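You operate a simulated robot arm through the tools that you are given. There is no shell and no other tool.

You run a simulated robot arm. Do the job below in one go: nothing can be reset, and whatever is moved stays where it is left.

## Task
Switch on the desk strip, start the computer and bring DESK on screen.
Fine: the screen has its own power key; step the input key till it reads DESK.

It is judged by the outcome, as a careful person would: the job done as asked, and still so three seconds after it is handed in. It fails if anything else is knocked over, pushed out of place, dropped, spilled or broken.

## Robot
A 7-joint arm with a two-finger parallel gripper, fixed in place. Base frame: the origin is at the foot of the arm, x ahead of it, y to its left, z up. Units: cm, rad, N and s.
Its first joint turns from -2.304 to 2.304 rad. Payload 3.91 kg.
The TCP is the grasp point between the finger pads, 3 cm short of the fingertips. In the tool frame z runs along the fingers and y along their closing line. Largest opening 11 cm; finger width 2, thickness 1; the body of the gripper, 4.8 by 11.2 cm, starts 5.5 cm behind the TCP.
Orientation is told as [roll, pitch, yaw] about the base's x, y, z axes, in that order, counted from this pose: with the fingers straight down and closing along the base's y, the tool's x points along the base's -x, its y along +y and its z along -z.

## Interface
- The arm moves only by the tool move_arm. Its argument "increments" is a list of rows, each a list of 7 numbers: the shift along the base's x, y, z in units of 150 mm (1.0 is 150 mm), then the turn, a rotation vector about the base's x, y, z in units of 90 degrees (1.0 is 90 degrees), then the opening, from 0 (shut) to 1 (fully open). In form: [[dx, dy, dz, rx, ry, rz, claw], ...]. A call has 1 to 20 rows; each row is the pose to reach, as a shift and turn from the pose commanded when the call began. A call with a number of a shift or a turn outside -1 to 1 is refused whole. Rows are played at 5 a second. More than 5 cm and 0.15 rad between two rows, or a gripper value outside its range, and nothing of the call is played. Where a pose cannot be reached the arm comes as near as it can. A force on the tool above 90 N (or 10 N above the force at the start of the call, whichever is more), or a blocked arm, ends the call early, and 0.2 s more pass. Each finger travels about 10.8 cm/s and halts on what it meets, pressing with about 27 N; the grip force reading is that of the motor and also rises with nothing between the fingers. The clock runs only during rows and for 0.2 s after the last one: add rows that repeat a pose to give the fingers time. It gives the time, the measured TCP pose, the force on the tool (base axes), the opening and the grip force at its end, in the units of the frame above (readings bear some noise), with the torque about the TCP (base axes, N m) and any sound that the robot's microphone picked up.
- Cameras (640 x 400 px; columns grow to the right, rows downward): "scene" is fixed at [21.94, 50.22, 130.31]; the picture's right is [0.82, 0.57, 0.00], its down [0.38, -0.55, -0.74] and it looks along [-0.43, 0.61, -0.67] (base axes); focal length 316 px, centre (320, 200). "wrist" rides on the gripper at [7.2, 1.7, -10.3] in the tool frame; the picture's right is [-0.23, 0.97, 0.00], its down [-0.76, -0.18, -0.62] and it looks along [-0.61, -0.14, 0.78] (tool axes); focal length 222 px, centre (320, 200).
- camera(camera): a new picture of that camera. No time passes.
- point_at(camera, pixels): there is no depth. For up to 12 entries [column, row, z] of the newest picture of that camera ("zoom" is the newest enlarged one), the place [x, y] in the base frame at which the ray of that pixel passes the height z, good to about 0.2 cm. No time passes.
- zoom(camera, box): a new picture of the part [left, top, right, bottom] of that camera's present view, enlarged. No time passes.
- hand_in(): hands the job in; it is judged then, once.

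Unless the task says otherwise, let go and move clear before handing in.

The tools are called as a command line: name --pt "numbers of a row" for each row, then --argument value for the rest, lists and objects as JSON in quotes. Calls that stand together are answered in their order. move_arm: Moves the arm, as the interface text tells. Its arguments: {"type":"object","properties":{"increments":{"type":"array","items":{"type":"array","items":{"type":"number"}}}},"required":["increments"]} The other tools are called the same way: camera (camera) takes a picture; point_at (camera, pixels) gives the place at which the rays of pixels pass given heights; zoom (camera, box) takes an enlarged picture of a part of a camera's view; hand_in () hands the job in.

At the start:

```text
time_s: 0.0
eef_pos: [-5.43, 63.62, 110.06]
ee_rot: [0.002, 0.0, 0.0]
ft_force: [0.2, 0.4, 1.0]
wrist_torque: [0.01, 0.02, 0.07]
width: 10.99
grip_force: 0.0
```

scene: 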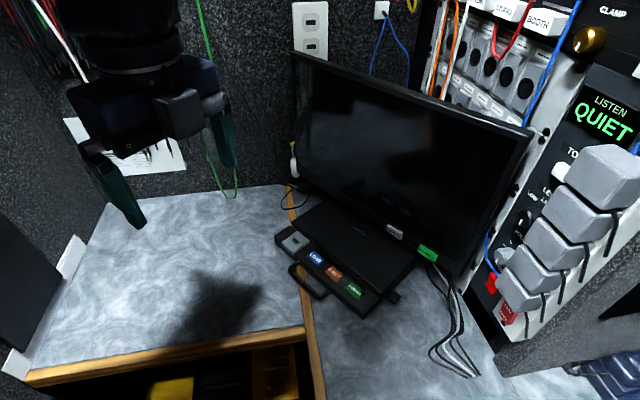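
wrist: 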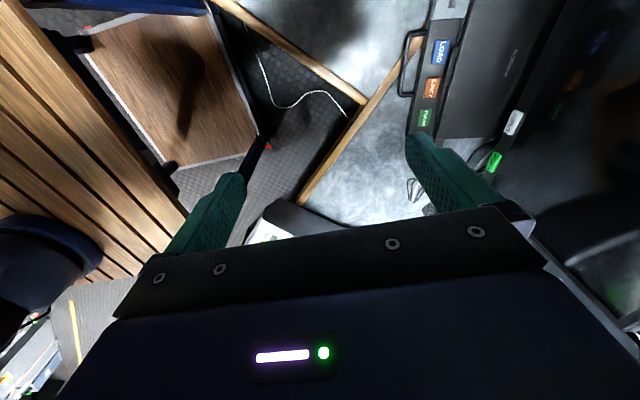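

The scene shows a dark monitor (about 290-530, 55-275), a key box at its foot (275-400, 225-315) with coloured keys, and a wall outlet at (310,30). I'll zoom in on the keys and surroundings to find the strip, computer and input key.

zoom --camera "scene" --box '[260, 190, 420, 320]'

zoom --camera "scene" --box '[370, 190, 530, 330]'

zoom --camera "wrist" --box '[390, 0, 640, 200]'

zoom --camera "scene" --box '[270, 0, 430, 100]'

zoom --camera "scene" --box '[420, 0, 640, 140]'

zoom --camera "scene" --box '[470, 130, 640, 330]'

```text
3.08 times, centred on (340, 255) of scene
```

zoom: 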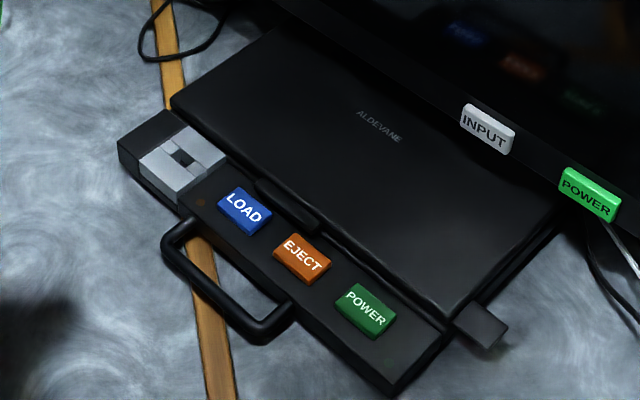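

```text
2.86 times, centred on (450, 260) of scene
```

zoom: 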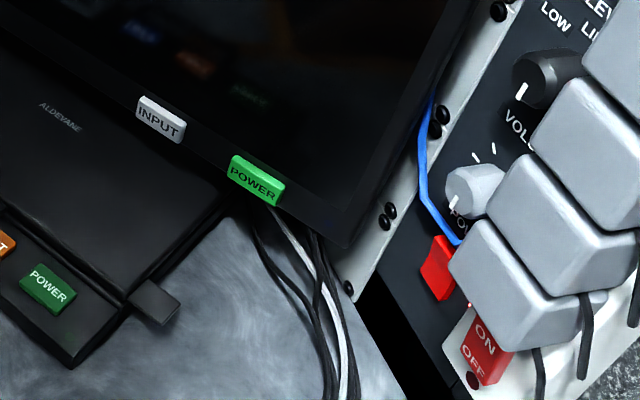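

```text
2.00 times, centred on (515, 100) of wrist
```

zoom: 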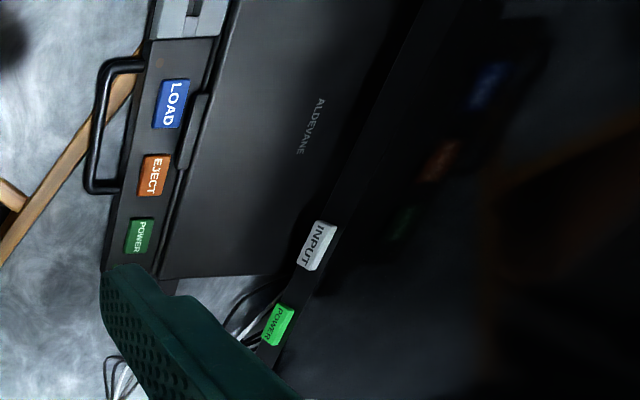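

```text
4.00 times, centred on (350, 50) of scene
```

zoom: 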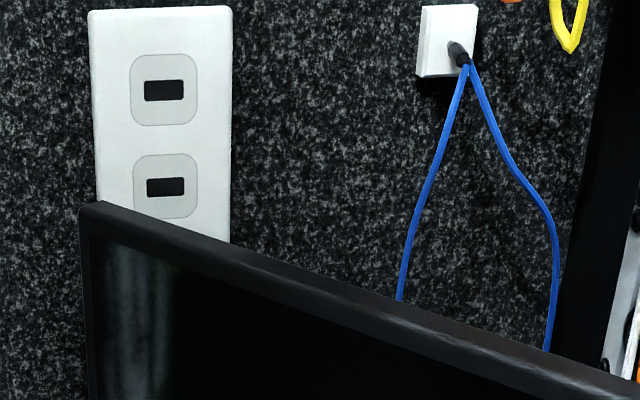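

```text
2.86 times, centred on (530, 70) of scene
```

zoom: 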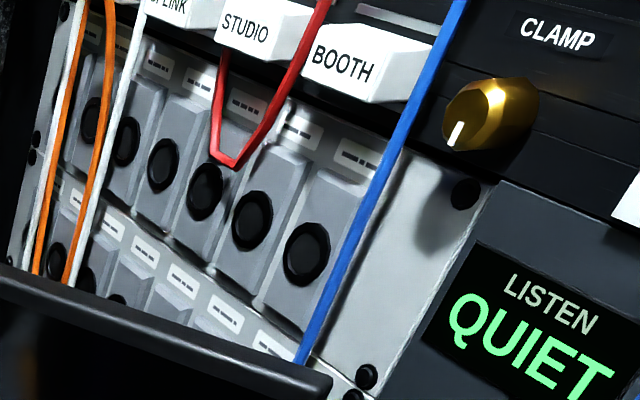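

```text
2.00 times, centred on (555, 230) of scene
```

zoom: 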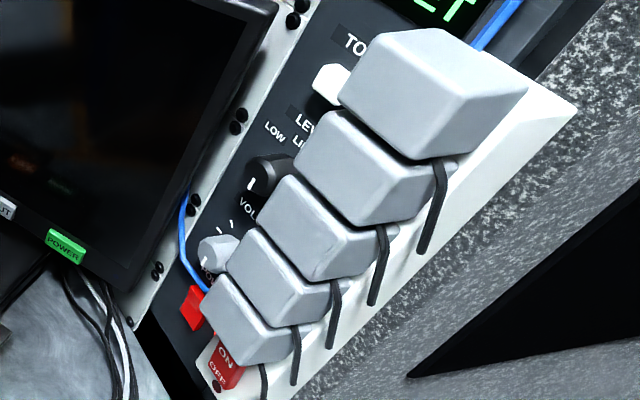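

From both views, the computer's POWER key sits near (7.4, 82.8, 74.5) and the monitor's POWER key near (16.6, 94, 81.3). The strip with the red ON/OFF rocker is at scene (507,311). I'll turn the gripper 90° about z, so the wrist camera looks outward to the desk, and then look again.

move_arm --pt "0 0 0 0 0 0.09 1" --pt "0 0 0 0 0 0.18 1" --pt "0 0 0 0 0 0.27 0.8" --pt "0 0 0 0 0 0.36 0.6" --pt "0 0 0 0 0 0.45 0.4" --pt "0 0 0 0 0 0.54 0.2" --pt "0 0 0 0 0 0.63 0" --pt "0 0 0 0 0 0.72 0" --pt "0 0 0 0 0 0.81 0" --pt "0 0 0 0 0 0.9 0" --pt "0 0 0 0 0 0.99 0" --pt "0 0 0 0 0 1.0 0"

camera --camera "wrist"

camera --camera "scene"

```text
time_s: 2.6
eef_pos: [-5.36, 63.5, 110.15]
ee_rot: [0.0, 0.0, 1.573]
ft_force: [-0.1, 0.1, 0.2]
wrist_torque: [-0.03, 0.02, 0.02]
width: 0.02
grip_force: 26.5
```

```text
taken
```

wrist: 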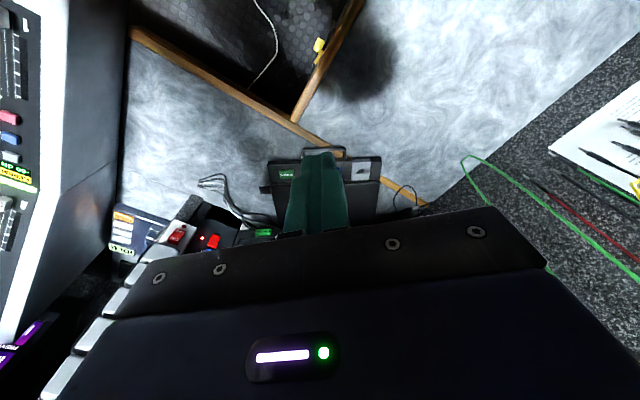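

```text
taken
```

scene: 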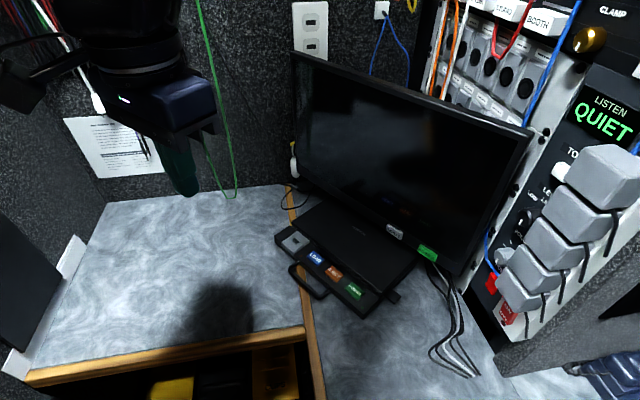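

The wrist now looks outward; the red rocker is at (175,236), another red block at (212,241), and a label at (135,235). I'll zoom in on these.

zoom --camera "wrist" --box '[90, 190, 250, 290]'

zoom --camera "scene" --box '[470, 250, 550, 330]'

zoom --camera "wrist" --box '[240, 140, 400, 240]'

zoom --camera "scene" --box '[60, 100, 200, 190]'

zoom --camera "scene" --box '[480, 130, 640, 260]'

```text
4.00 times, centred on (170, 240) of wrist
```

zoom: 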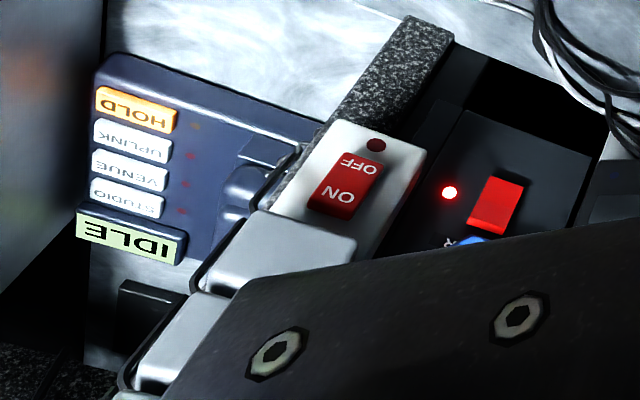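

```text
5.00 times, centred on (510, 290) of scene
```

zoom: 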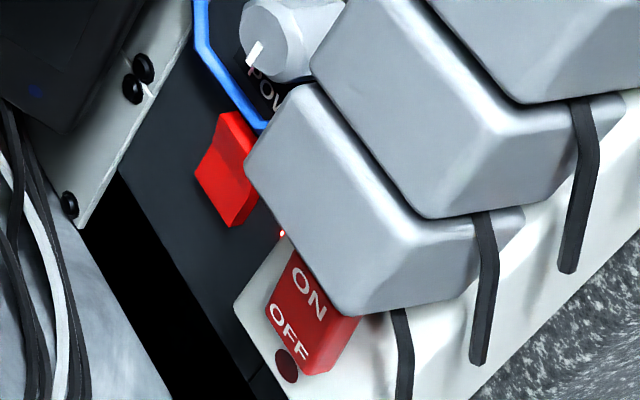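

```text
4.00 times, centred on (320, 190) of wrist
```

zoom: 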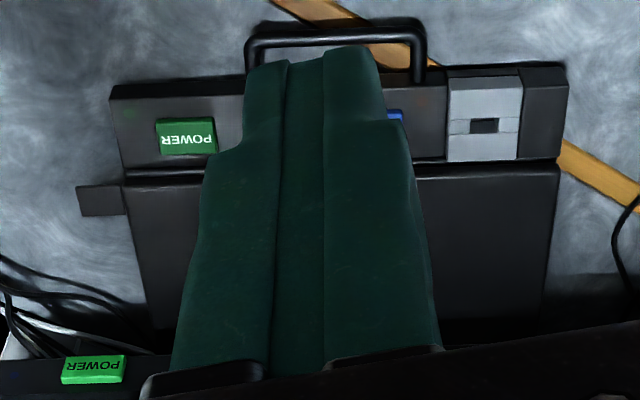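

```text
4.44 times, centred on (130, 145) of scene
```

zoom: 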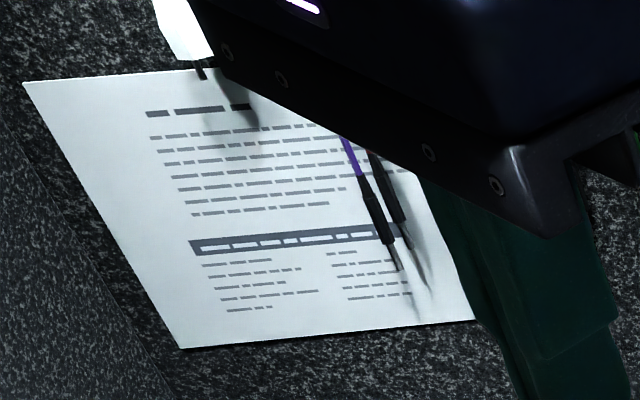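

```text
3.08 times, centred on (560, 195) of scene
```

zoom: 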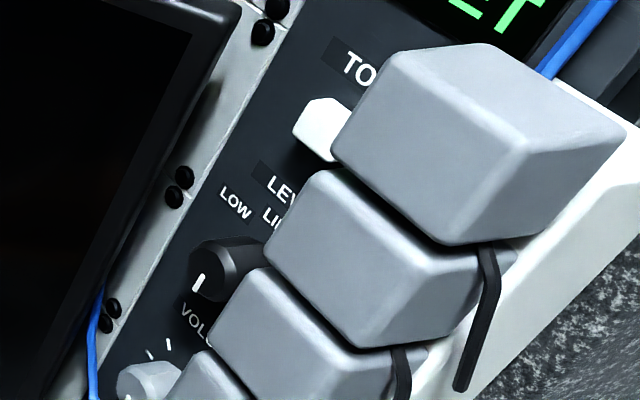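

The strip's rocker (wrist 175,236) has an unlit lamp with ON at the top, and triangulates to about (30.4, 83.8, 88.2), right under the lowest adapter. The other red switch is lit and belongs to the rack, so I'll leave it. Next I'll swing the wrist camera toward the strip for a closer look.

move_arm --pt "0.05 -0.02 -0.08 0 0 -0.0833 0" --pt "0.1 -0.04 -0.16 0 0 -0.1667 0" --pt "0.15 -0.06 -0.24 0 0 -0.25 0" --pt "0.2 -0.08 -0.32 0 0 -0.3333 0" --pt "0.25 -0.1 -0.4 0 0 -0.4167 0" --pt "0.3 -0.12 -0.5 0 0 -0.5 0"

camera --camera "wrist"

```text
time_s: 4.0
eef_pos: [-0.96, 61.8, 102.49]
ee_rot: [0.004, 0.001, 0.783]
ft_force: [0.5, 0.1, -0.1]
wrist_torque: [-0.01, -0.01, -0.01]
width: 0.0
grip_force: 26.6
```

```text
taken
```

wrist: 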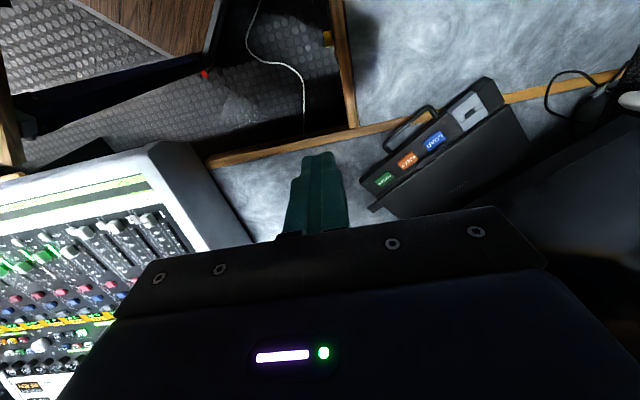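

A mixing console sits to the right of the desk (wrist 0-240, 140-400), so I must keep clear of it. I'll tilt the fingers outward about 35° to look more level toward the strip and monitor.

move_arm --pt "0 0 0.05 0.055 -0.055 0 0" --pt "0 0 0.1 0.11 -0.11 0 0" --pt "0 0 0.15 0.165 -0.165 0 0" --pt "0 0 0.2 0.22 -0.22 0 0" --pt "0 0 0.2 0.275 -0.275 0 0"

camera --camera "wrist"

camera --camera "scene"

```text
time_s: 5.2
eef_pos: [-0.92, 61.83, 105.52]
ee_rot: [0.005, -0.613, 0.784]
ft_force: [0.5, 0.0, -1.0]
wrist_torque: [0.01, 0.01, -0.03]
width: 0.0
grip_force: 27.0
```

```text
taken
```

wrist: 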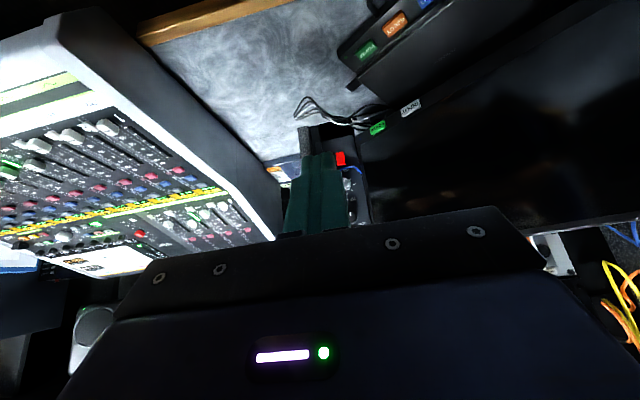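

```text
taken
```

scene: 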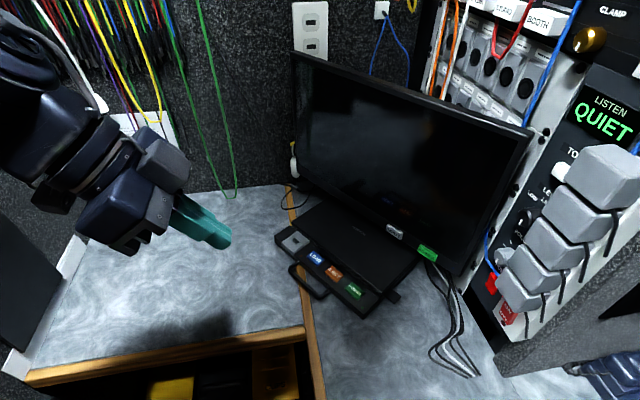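

The strip is hidden behind the fingers in this view (wrist 320,170). I'll shift toward the desk and tilt slightly more so it comes out to the side of the fingers.

move_arm --pt "-0.02 0.2 -0.1 0.03 -0.03 0 0" --pt "-0.04 0.4 -0.2 0.06 -0.06 0 0" --pt "-0.06 0.6 -0.3 0.09 -0.09 0 0" --pt "-0.07 0.75 -0.4 0.118 -0.118 0 0" --pt "-0.07 0.867 -0.467 0.118 -0.118 0 0"

camera --camera "wrist"

zoom --camera "wrist" --box '[180, 110, 340, 210]'

```text
time_s: 6.4
eef_pos: [-2.02, 74.77, 98.56]
ee_rot: [0.002, -0.872, 0.785]
ft_force: [-0.3, 0.3, 0.4]
wrist_torque: [-0.02, 0.02, 0.0]
width: 0.0
grip_force: 27.6
```

```text
taken
```

wrist: 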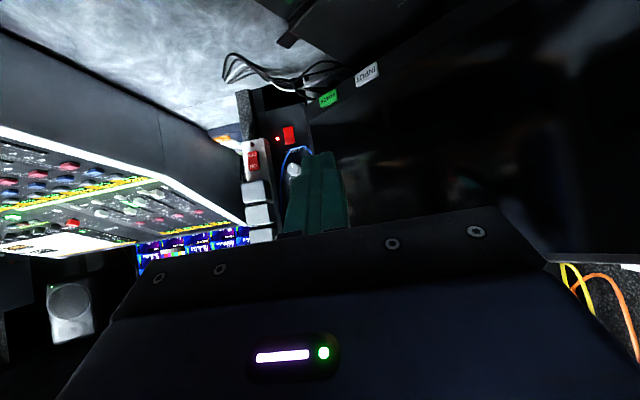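

```text
4.00 times, centred on (260, 160) of wrist
```

zoom: 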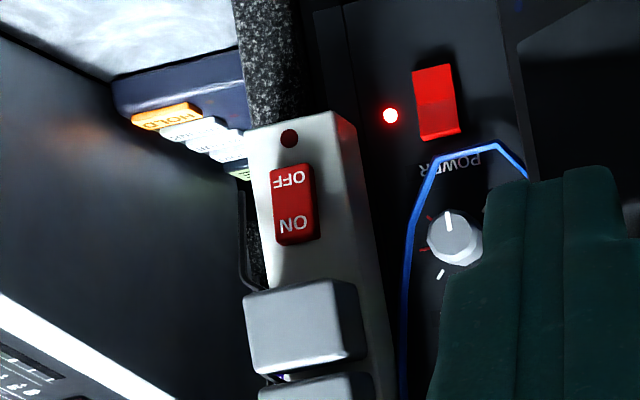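

The strip's front is now visible (wrist zoom 290,200), with the rocker's ON half nearer the adapter. I'll zoom in tightly in both views to pin down the corners and which way the face points.

zoom --camera "scene" --box '[488, 284, 528, 334]'

zoom --camera "wrist" --box '[232, 130, 282, 190]'

zoom --camera "wrist" --box '[300, 50, 400, 120]'

```text
8.00 times, centred on (508, 309) of scene
```

zoom: 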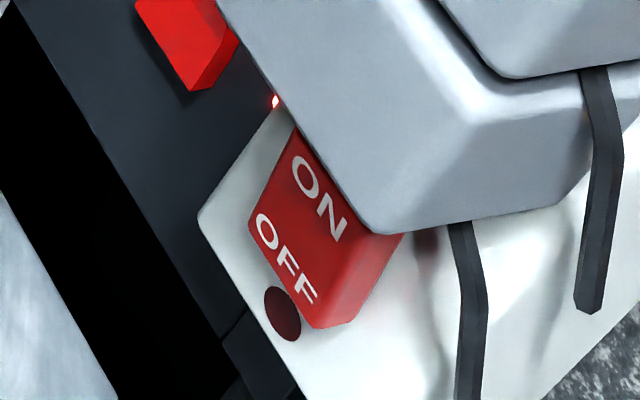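

```text
6.67 times, centred on (257, 160) of wrist
```

zoom: 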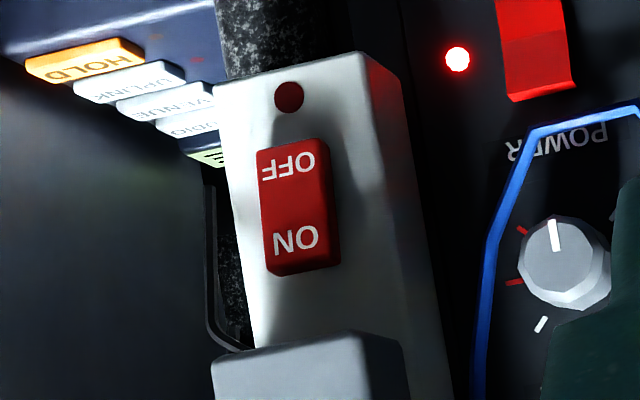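

```text
5.71 times, centred on (350, 85) of wrist
```

zoom: 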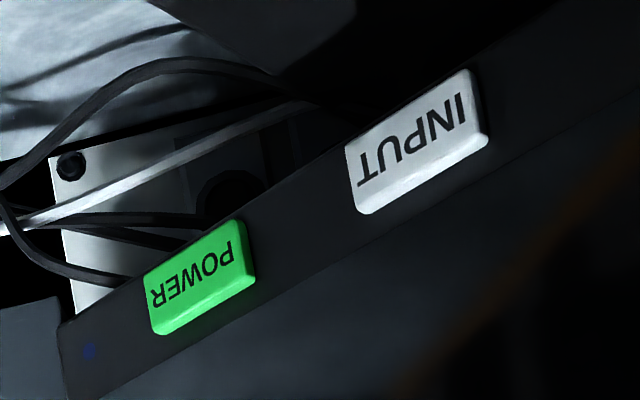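

The strip face is vertical, with its normal about (-0.80,-0.60,0). The rocker spans z ≈ 85.8-90.0, the ON end sticks out about 1.5 cm (so it's off), and the adapter's underside is about z 92.5. I'll turn the tool to yaw ≈0.65 and pitch ≈-1.22 on the way to a standoff in front of the ON half.

move_arm --pt "0.24 -0.013 -0.077 0 0 -0.022 0" --pt "0.48 -0.027 -0.153 0 0 -0.044 0" --pt "0.72 -0.04 -0.23 0 0 -0.066 0" --pt "0.967 -0.053 -0.307 0 0 -0.0866 0"

camera --camera "wrist"

camera --camera "scene"

```text
time_s: 7.4
eef_pos: [12.51, 73.78, 94.04]
ee_rot: [0.003, -0.871, 0.648]
ft_force: [0.3, 0.6, 0.4]
wrist_torque: [0.01, -0.01, 0.02]
width: 0.0
grip_force: 27.0
```

```text
taken
```

wrist: 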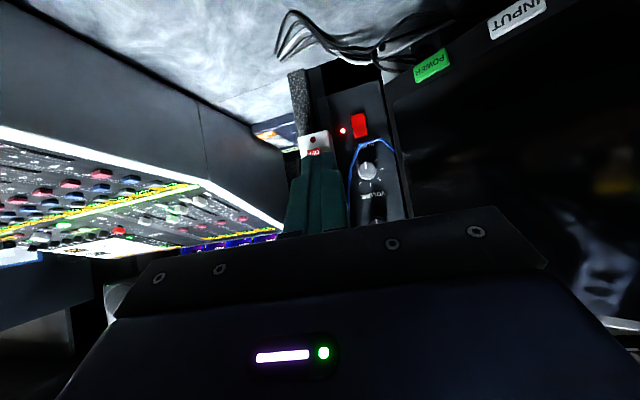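

```text
taken
```

scene: 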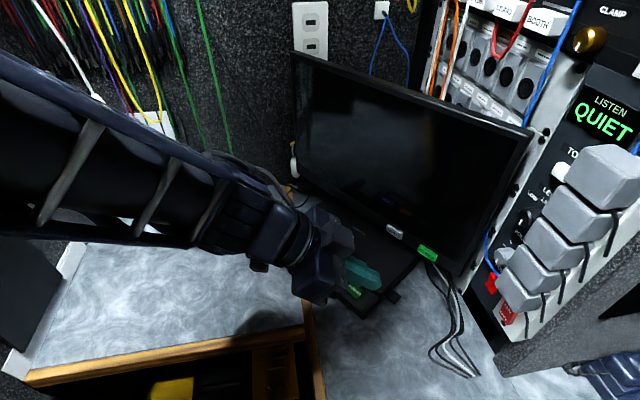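

The path ahead is clear: fingers point at the rocker (wrist 313,150) and nothing sits between. I'll complete the pitch and advance to a standoff about 4 cm in front of the ON half.

move_arm --pt "0.2 0.1 -0.1 0.0335 -0.0441 0 0" --pt "0.4 0.2 -0.18 0.067 -0.0882 0 0" --pt "0.6 0.3 -0.247 0.1005 -0.1323 0 0" --pt "0.79 0.407 -0.247 0.134 -0.1764 0 0"

camera --camera "wrist"

zoom --camera "scene" --box '[430, 230, 550, 330]'

zoom --camera "wrist" --box '[250, 110, 390, 210]'

```text
time_s: 8.4
eef_pos: [24.41, 79.99, 90.34]
ee_rot: [0.005, -1.222, 0.646]
ft_force: [-0.3, -0.6, 0.2]
wrist_torque: [-0.01, 0.0, 0.01]
width: 0.02
grip_force: 27.2
```

```text
taken
```

wrist: 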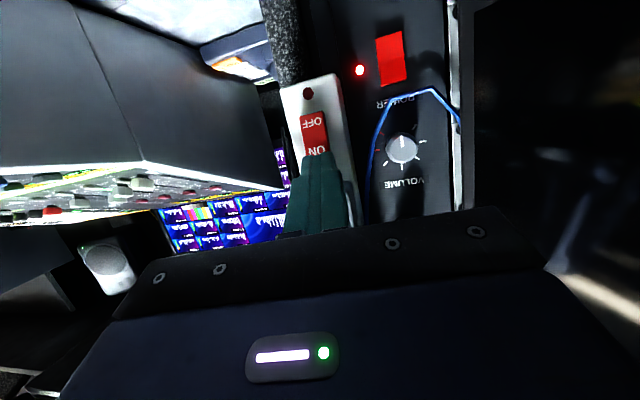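

```text
4.00 times, centred on (490, 280) of scene
```

zoom: 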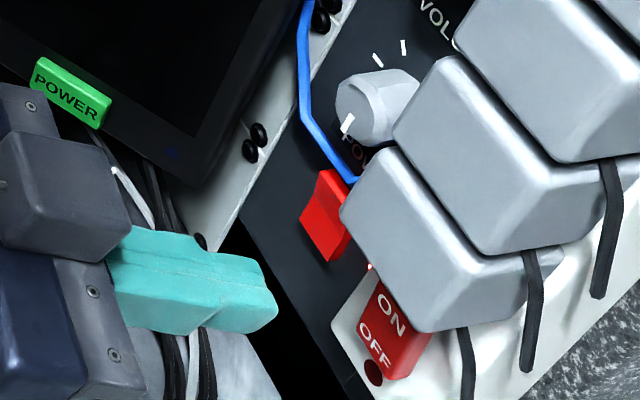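

```text
4.00 times, centred on (320, 160) of wrist
```

zoom: 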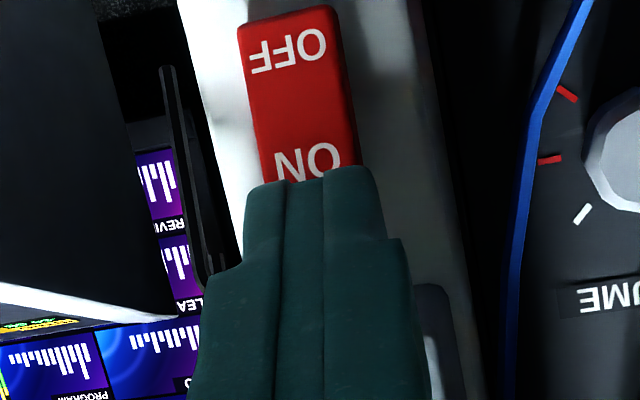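

The closed fingertips are lined up with the ON half (wrist zoom 310,165), about 4 cm short, and the adapter clears above. I'll push straight along the face normal in small steps and watch force and sound.

move_arm --pt "0.0796 0.0605 0 0 0 0 0" --pt "0.1592 0.121 0 0 0 0 0" --pt "0.199 0.1513 0 0 0 0 0" --pt "0.2123 0.1613 0 0 0 0 0" --pt "0.2256 0.1714 0 0 0 0 0" --pt "0.2388 0.1815 0 0 0 0 0" --pt "0.2494 0.1896 0 0 0 0 0" --pt "0.26 0.1976 0 0 0 0 0"

camera --camera "scene"

zoom --camera "scene" --box '[430, 230, 550, 330]'

zoom --camera "wrist" --box '[250, 80, 390, 180]'

```text
time_s: 10.2
eef_pos: [28.15, 82.98, 90.21]
ee_rot: [0.003, -1.22, 0.648]
ft_force: [-8.5, -27.3, 9.0]
wrist_torque: [0.1, -0.12, -0.37]
width: 0.0
grip_force: 26.4
```

```text
taken
```

scene: 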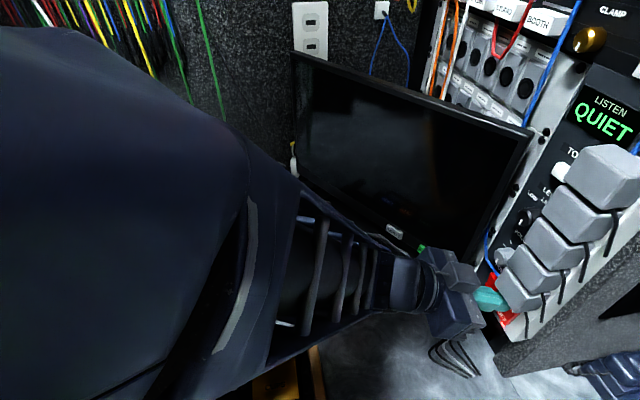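

```text
4.00 times, centred on (490, 280) of scene
```

zoom: 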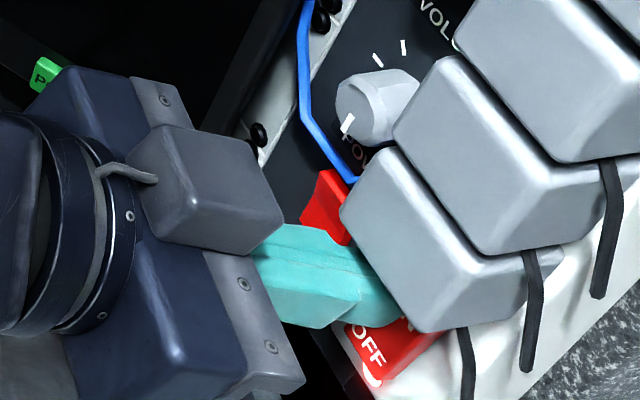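

```text
4.00 times, centred on (320, 130) of wrist
```

zoom: 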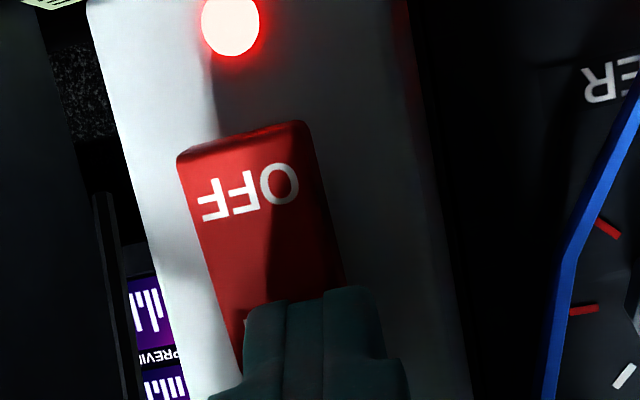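

The strip lamp is now lit (wrist zoom 230,25) and the rocker has tipped to ON. I'll back straight out along the same line and check that it stays on.

move_arm --pt "-0.0796 -0.0605 0 0 0 0 0" --pt "-0.2 -0.152 0 0 0 0 0" --pt "-0.4 -0.304 0.05 0 0 0 0" --pt "-0.6 -0.42 0.15 0 0 0 0"

camera --camera "scene"

zoom --camera "scene" --box '[430, 230, 550, 330]'

camera --camera "wrist"

```text
time_s: 11.2
eef_pos: [19.25, 76.82, 92.56]
ee_rot: [0.007, -1.221, 0.645]
ft_force: [0.5, 0.0, -0.2]
wrist_torque: [0.01, 0.03, 0.01]
width: 0.0
grip_force: 27.1
```

```text
taken
```

scene: 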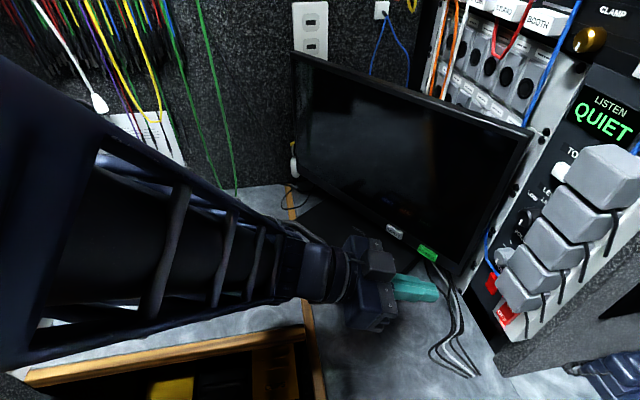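

```text
4.00 times, centred on (490, 280) of scene
```

zoom: 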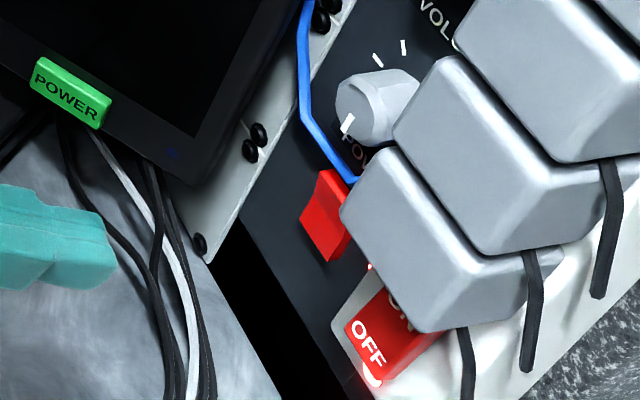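

```text
taken
```

wrist: 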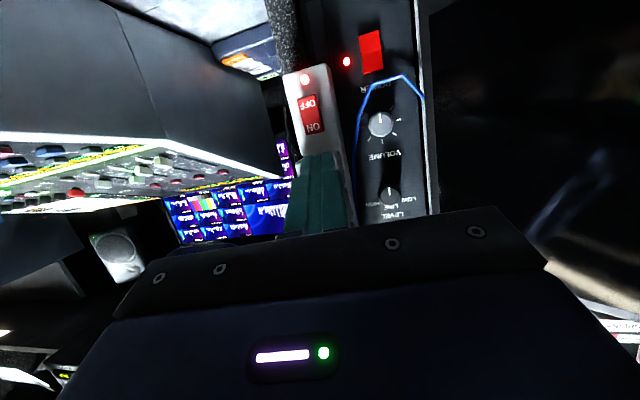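

The strip stays on (scene zoom 370,375 lit). Next I'll retreat and bring the tool back to pointing straight down, ready for the computer's POWER key.

move_arm --pt "-0.09 -0.04 0.05 -0.052 0.0687 0 0" --pt "-0.18 -0.08 0.1 -0.104 0.1373 0 0" --pt "-0.27 -0.12 0.15 -0.157 0.206 0 0" --pt "-0.36 -0.16 0.2 -0.209 0.2747 0 0" --pt "-0.45 -0.2 0.25 -0.261 0.3433 0 0" --pt "-0.54 -0.24 0.3 -0.313 0.412 0 0" --pt "-0.63 -0.28 0.35 -0.366 0.4807 0 0" --pt "-0.72 -0.31 0.4 -0.418 0.5493 0 0" --pt "-0.8 -0.333 0.4 -0.47 0.618 0 0"

```text
time_s: 13.2
eef_pos: [7.21, 71.71, 98.57]
ee_rot: [0.0, 0.003, 0.65]
ft_force: [0.3, -0.5, 0.5]
wrist_torque: [0.01, -0.02, 0.0]
width: 0.0
grip_force: 27.0
```

The tool is straight down again at (7.2, 71.7, 98.6). I'll yaw it to ≈1.38 rad so it lines up with the computer and monitor, then take pictures.

move_arm --pt "0 0 -0.06 0 0 0.093 0" --pt "0 0 -0.12 0 0 0.186 0" --pt "0 0 -0.18 0 0 0.279 0" --pt "0 0 -0.24 0 0 0.372 0" --pt "0 0 -0.3 0 0 0.465 0"

camera --camera "wrist"

camera --camera "scene"

```text
time_s: 14.4
eef_pos: [7.22, 71.73, 94.14]
ee_rot: [0.003, -0.002, 1.384]
ft_force: [0.2, 0.8, 0.3]
wrist_torque: [-0.01, -0.02, 0.02]
width: 0.0
grip_force: 26.9
```

```text
taken
```

wrist: 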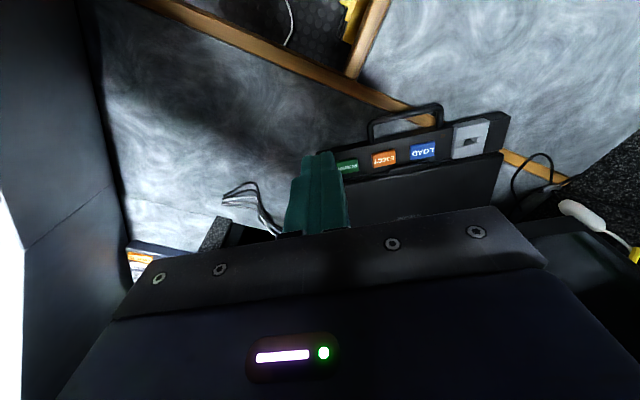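

```text
taken
```

scene: 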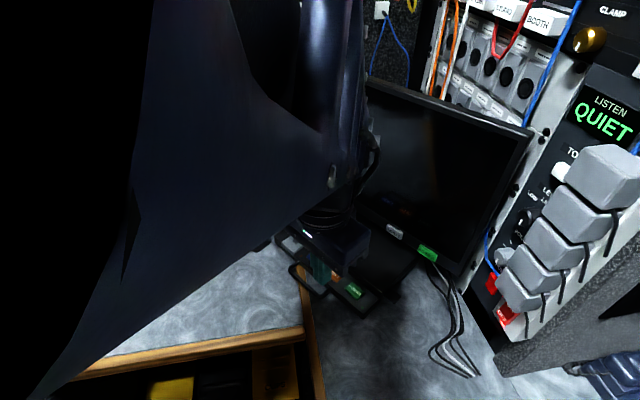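

The POWER key is partly behind the fingers at wrist (347,167) and visible at scene (355,291). I'll zoom both to get its height and corners.

zoom --camera "wrist" --box '[310, 120, 410, 190]'

zoom --camera "scene" --box '[320, 260, 400, 320]'

```text
5.71 times, centred on (360, 155) of wrist
```

zoom: 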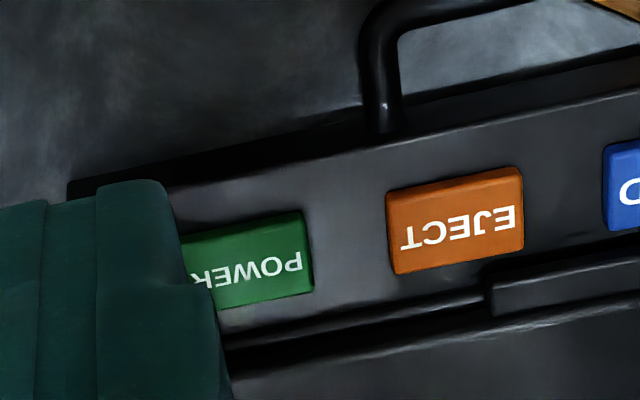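

```text
6.67 times, centred on (360, 290) of scene
```

zoom: 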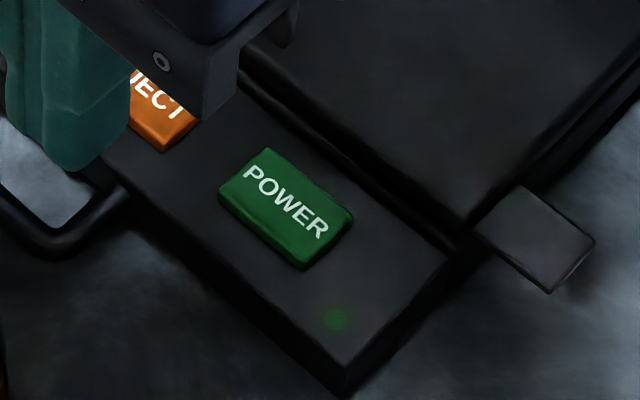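

The POWER key's top is centred near (7.4, 82.7, 74.6), about 3.3 × 2 cm, with an unlit LED beside it at scene zoom (335,318). I'll move directly above it first.

move_arm --pt "0.003 0.25 -0.1 0 0 0 0" --pt "0.006 0.5 -0.3 0 0 0 0" --pt "0.009 0.731 -0.5 0 0 0 0" --pt "0.012 0.731 -0.75 0 0 0 0" --pt "0.012 0.731 -0.9 0 0 0 0"

camera --camera "wrist"

camera --camera "scene"

zoom --camera "wrist" --box '[260, 120, 380, 210]'

zoom --camera "scene" --box '[320, 240, 420, 320]'

```text
time_s: 15.6
eef_pos: [7.46, 82.79, 80.63]
ee_rot: [0.001, -0.004, 1.38]
ft_force: [0.3, -0.6, 0.2]
wrist_torque: [-0.01, -0.03, 0.02]
width: 0.0
grip_force: 26.7
```

```text
taken
```

wrist: 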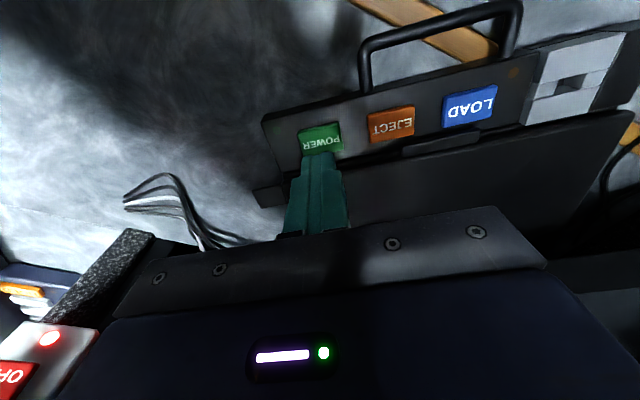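

```text
taken
```

scene: 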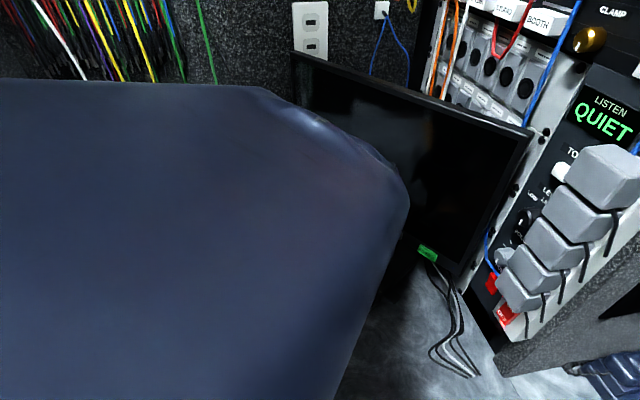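

```text
4.44 times, centred on (320, 165) of wrist
```

zoom: 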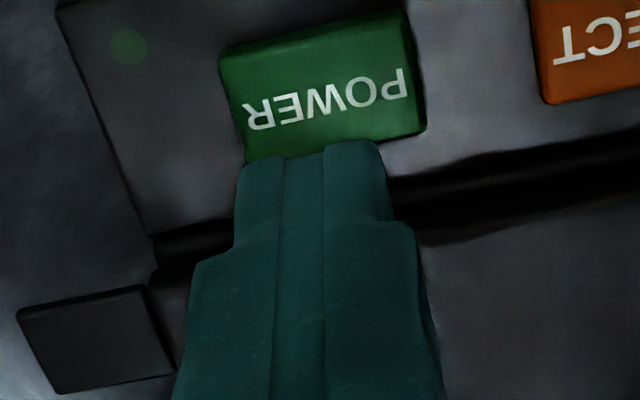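

```text
5.00 times, centred on (370, 280) of scene
```

zoom: 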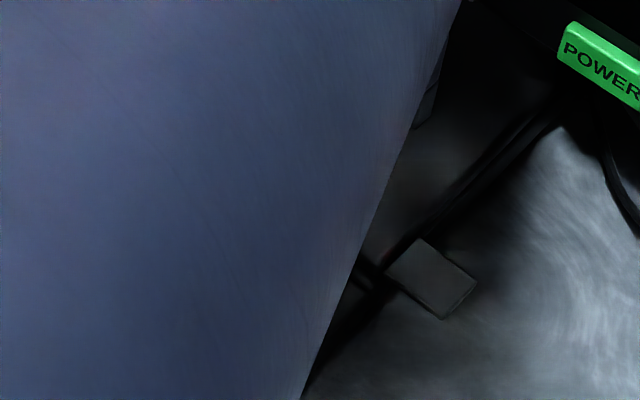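

The fingertips are over the key, with the aim point projecting to about wrist (320,144). I'll check the key's corners in this view against that.

point_at --camera "wrist" --pixels '[[298.5, 131, 74.6], [339.5, 122.5, 74.6], [344, 149.5, 74.6], [304.5, 156, 74.6], [320.5, 143.5, 74.6], [320, 144.4, 74.6]]'

```text
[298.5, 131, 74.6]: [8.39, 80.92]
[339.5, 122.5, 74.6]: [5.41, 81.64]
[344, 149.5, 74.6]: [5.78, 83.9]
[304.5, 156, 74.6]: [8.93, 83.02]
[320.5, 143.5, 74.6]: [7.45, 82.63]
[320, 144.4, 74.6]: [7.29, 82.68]
```

The key centre comes out at about (7.2, 82.4), so I'll nudge slightly and press straight down in small steps.

move_arm --pt "-0.014 -0.022 -0.08 0 0 0 0" --pt "-0.014 -0.022 -0.16 0 0 0 0" --pt "-0.014 -0.022 -0.193 0 0 0 0" --pt "-0.014 -0.022 -0.207 0 0 0 0" --pt "-0.014 -0.022 -0.22 0 0 0 0"

zoom --camera "wrist" --box '[260, 120, 380, 210]'

```text
time_s: 16.8
eef_pos: [7.17, 82.42, 77.27]
ee_rot: [0.0, -0.001, 1.379]
ft_force: [0.6, -0.1, -0.8]
wrist_torque: [0.0, 0.03, -0.02]
width: 0.0
grip_force: 26.9
```

```text
4.44 times, centred on (320, 165) of wrist
```

zoom: 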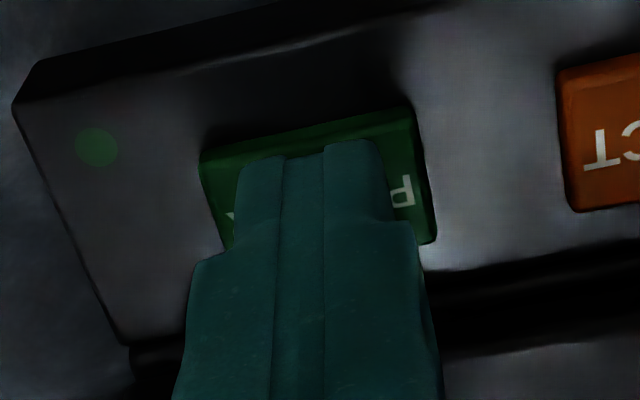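

There's no contact force yet at tip height 74.3, and the fingertips are over the key. I'll continue down in 1.5 mm steps.

move_arm --pt "0 0 -0.01 0 0 0 0" --pt "0 0 -0.02 0 0 0 0" --pt "0 0 -0.03 0 0 0 0" --pt "0 0 -0.04 0 0 0 0"

zoom --camera "wrist" --box '[260, 120, 380, 210]'

```text
time_s: 17.8
eef_pos: [7.2, 82.35, 76.68]
ee_rot: [0.001, -0.001, 1.381]
ft_force: [-0.3, 0.8, 0.0]
wrist_torque: [0.01, -0.01, 0.04]
width: 0.03
grip_force: 27.0
```

```text
4.44 times, centred on (320, 165) of wrist
```

zoom: 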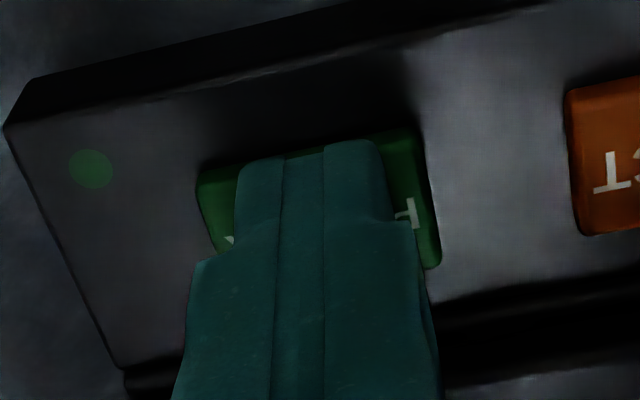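

Still no contact at tip height 73.7, so the key sits lower than I estimated. In this view the key is also a little farther out than the fingertips, so I'll re-locate it from the current picture.

point_at --camera "zoom" --pixels '[[197, 175, 73.2], [415, 131, 73.2], [440, 262, 73.2], [197, 175, 73.6], [415, 131, 73.6], [440, 262, 73.6], [320, 193, 73.6]]'

camera --camera "wrist"

```text
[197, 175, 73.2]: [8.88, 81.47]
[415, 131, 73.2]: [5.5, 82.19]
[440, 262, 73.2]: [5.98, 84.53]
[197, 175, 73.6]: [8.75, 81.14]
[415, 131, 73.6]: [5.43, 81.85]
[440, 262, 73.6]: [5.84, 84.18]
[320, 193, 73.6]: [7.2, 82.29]
```

```text
taken
```

wrist: 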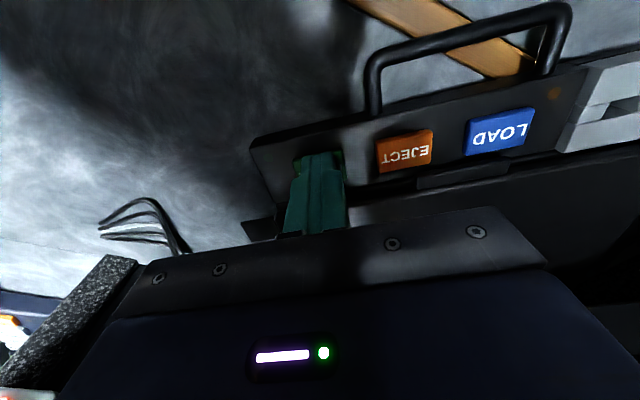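

The key centre is near (7.3, 82.9) with its top below 73.6. I'll lift slightly, shift 5 mm outward, and press down again in small steps.

move_arm --pt "0 0 0.02 0 0 0 0" --pt "0.005 0.033 0.02 0 0 0 0" --pt "0.005 0.033 0 0 0 0 0" --pt "0.005 0.033 -0.01 0 0 0 0" --pt "0.005 0.033 -0.02 0 0 0 0" --pt "0.005 0.033 -0.03 0 0 0 0"

zoom --camera "wrist" --box '[260, 120, 380, 210]'

```text
time_s: 19.2
eef_pos: [7.22, 82.95, 76.37]
ee_rot: [0.001, -0.003, 1.379]
ft_force: [1.1, -0.3, 0.7]
wrist_torque: [0.0, -0.02, 0.02]
width: 0.01
grip_force: 27.0
```

```text
4.44 times, centred on (320, 165) of wrist
```

zoom: 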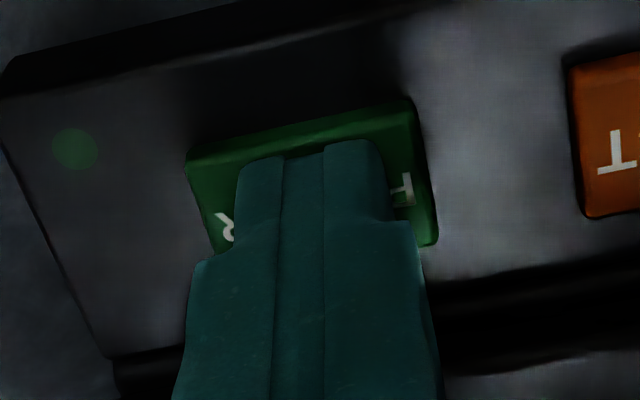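

Now well centred on the key but still no force at tip height 73.4. I'll continue down in 1.5 mm steps.

move_arm --pt "0 0 -0.01 0 0 0 0" --pt "0 0 -0.02 0 0 0 0" --pt "0 0 -0.03 0 0 0 0"

zoom --camera "wrist" --box '[260, 120, 380, 210]'

```text
time_s: 20.0
eef_pos: [7.25, 82.82, 75.95]
ee_rot: [0.001, -0.003, 1.378]
ft_force: [5.2, -11.2, 27.0]
wrist_torque: [-0.35, -0.2, 0.03]
width: 0.0
grip_force: 26.8
heard: click
```

```text
4.44 times, centred on (320, 165) of wrist
```

zoom: 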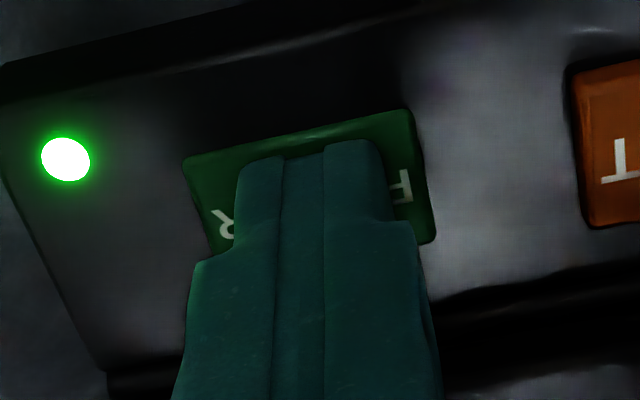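

A click was heard and the computer's LED is lit (wrist zoom 65,160). I'll lift straight off and pull back to see the monitor.

move_arm --pt "0 0 0.05 0 0 0 0" --pt "0 0 0.2 0 0 0 0" --pt "0 -0.15 0.45 0 0 0 0" --pt "0 -0.4 0.65 0 0 0 0" --pt "0 -0.65 0.8 0 0 0 0" --pt "0 -0.9 0.9 0 0 0 0"

camera --camera "wrist"

camera --camera "scene"

```text
time_s: 21.4
eef_pos: [7.18, 69.26, 89.35]
ee_rot: [0.0, -0.003, 1.381]
ft_force: [0.1, 0.3, -0.4]
wrist_torque: [0.01, 0.01, 0.02]
width: 0.01
grip_force: 27.0
```

```text
taken
```

wrist: 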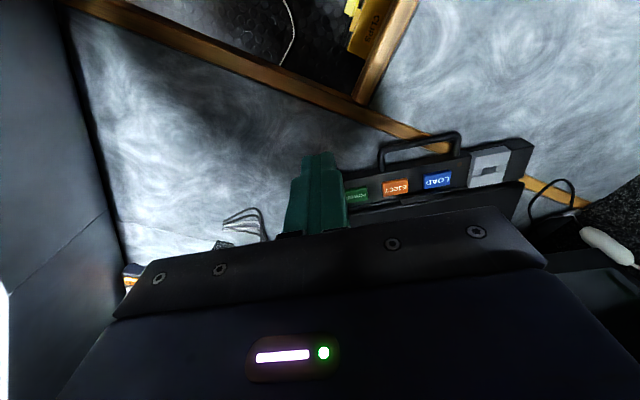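

```text
taken
```

scene: 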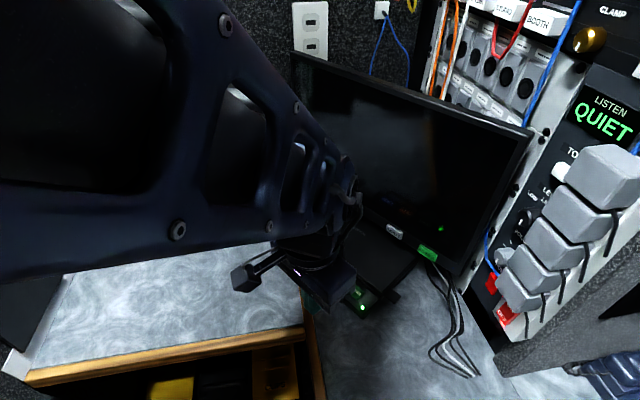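

The computer's LED stays lit (scene 363,308), and the monitor is still dark. I'll tilt the tool outward about 45° to face the monitor's lower bezel and view its keys.

move_arm --pt "0.03 0.03 0.03 0.0833 -0.016 0 0" --pt "0.06 0.06 0.06 0.1667 -0.032 0 0" --pt "0.09 0.09 0.1 0.25 -0.048 0 0" --pt "0.12 0.12 0.12 0.3333 -0.0645 0 0" --pt "0.15 0.14 0.14 0.4167 -0.0806 0 0" --pt "0.18 0.16 0.16 0.5 -0.0967 0 0"

camera --camera "wrist"

camera --camera "scene"

zoom --camera "wrist" --box '[200, 80, 420, 210]'

```text
time_s: 22.8
eef_pos: [10.13, 71.77, 91.74]
ee_rot: [0.002, -0.804, 1.382]
ft_force: [-0.2, -0.7, -0.1]
wrist_torque: [0.01, 0.03, 0.01]
width: 0.01
grip_force: 26.5
```

```text
taken
```

wrist: 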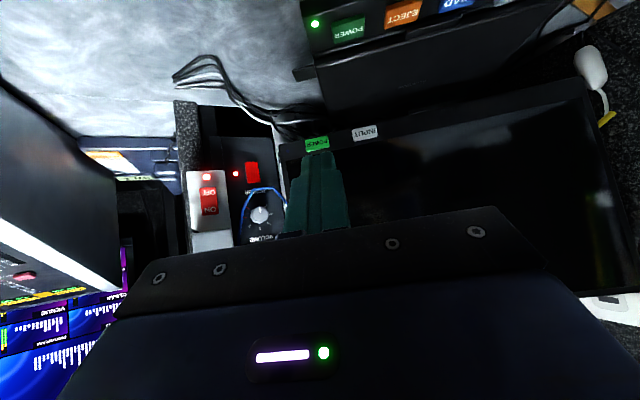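

```text
taken
```

scene: 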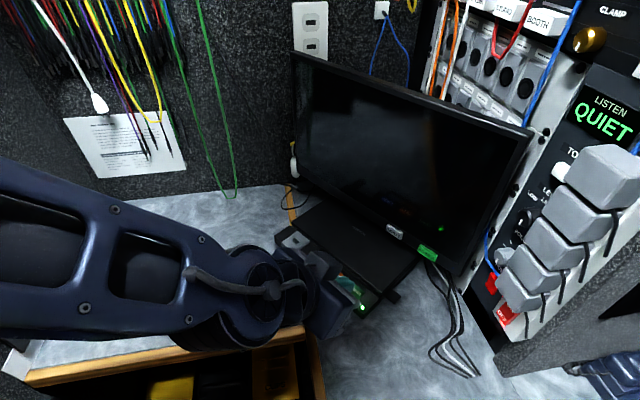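

```text
2.91 times, centred on (310, 145) of wrist
```

zoom: 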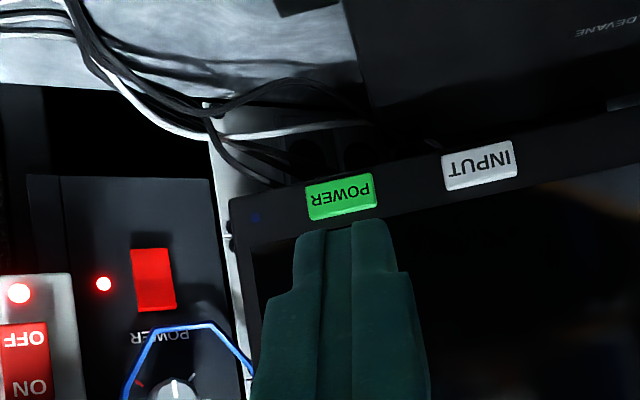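

The monitor's POWER key (wrist 317,144) and INPUT key (365,132) are now visible on the bezel. I'll zoom both cameras tightly to locate the face corners and slope.

zoom --camera "wrist" --box '[290, 110, 390, 170]'

zoom --camera "scene" --box '[375, 215, 455, 265]'

```text
6.40 times, centred on (340, 140) of wrist
```

zoom: 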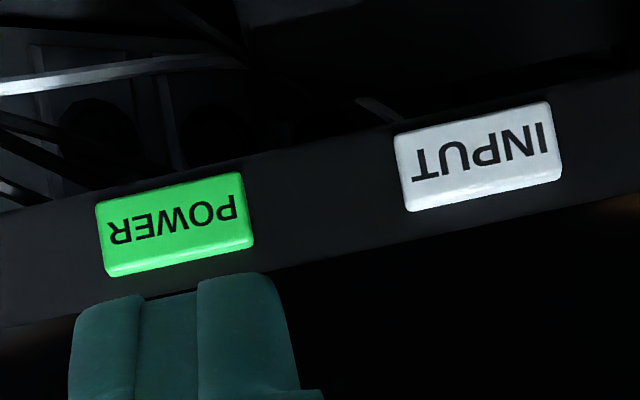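

```text
8.00 times, centred on (415, 240) of scene
```

zoom: 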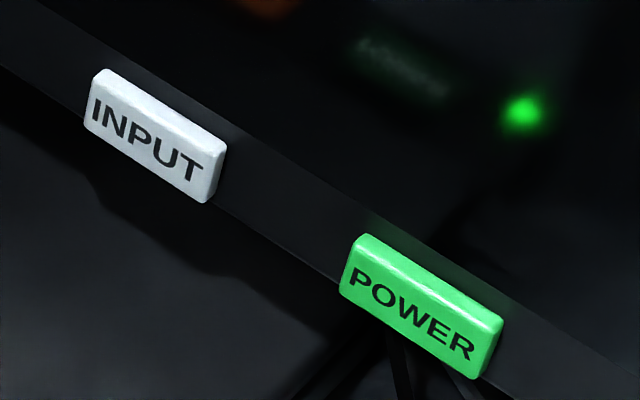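

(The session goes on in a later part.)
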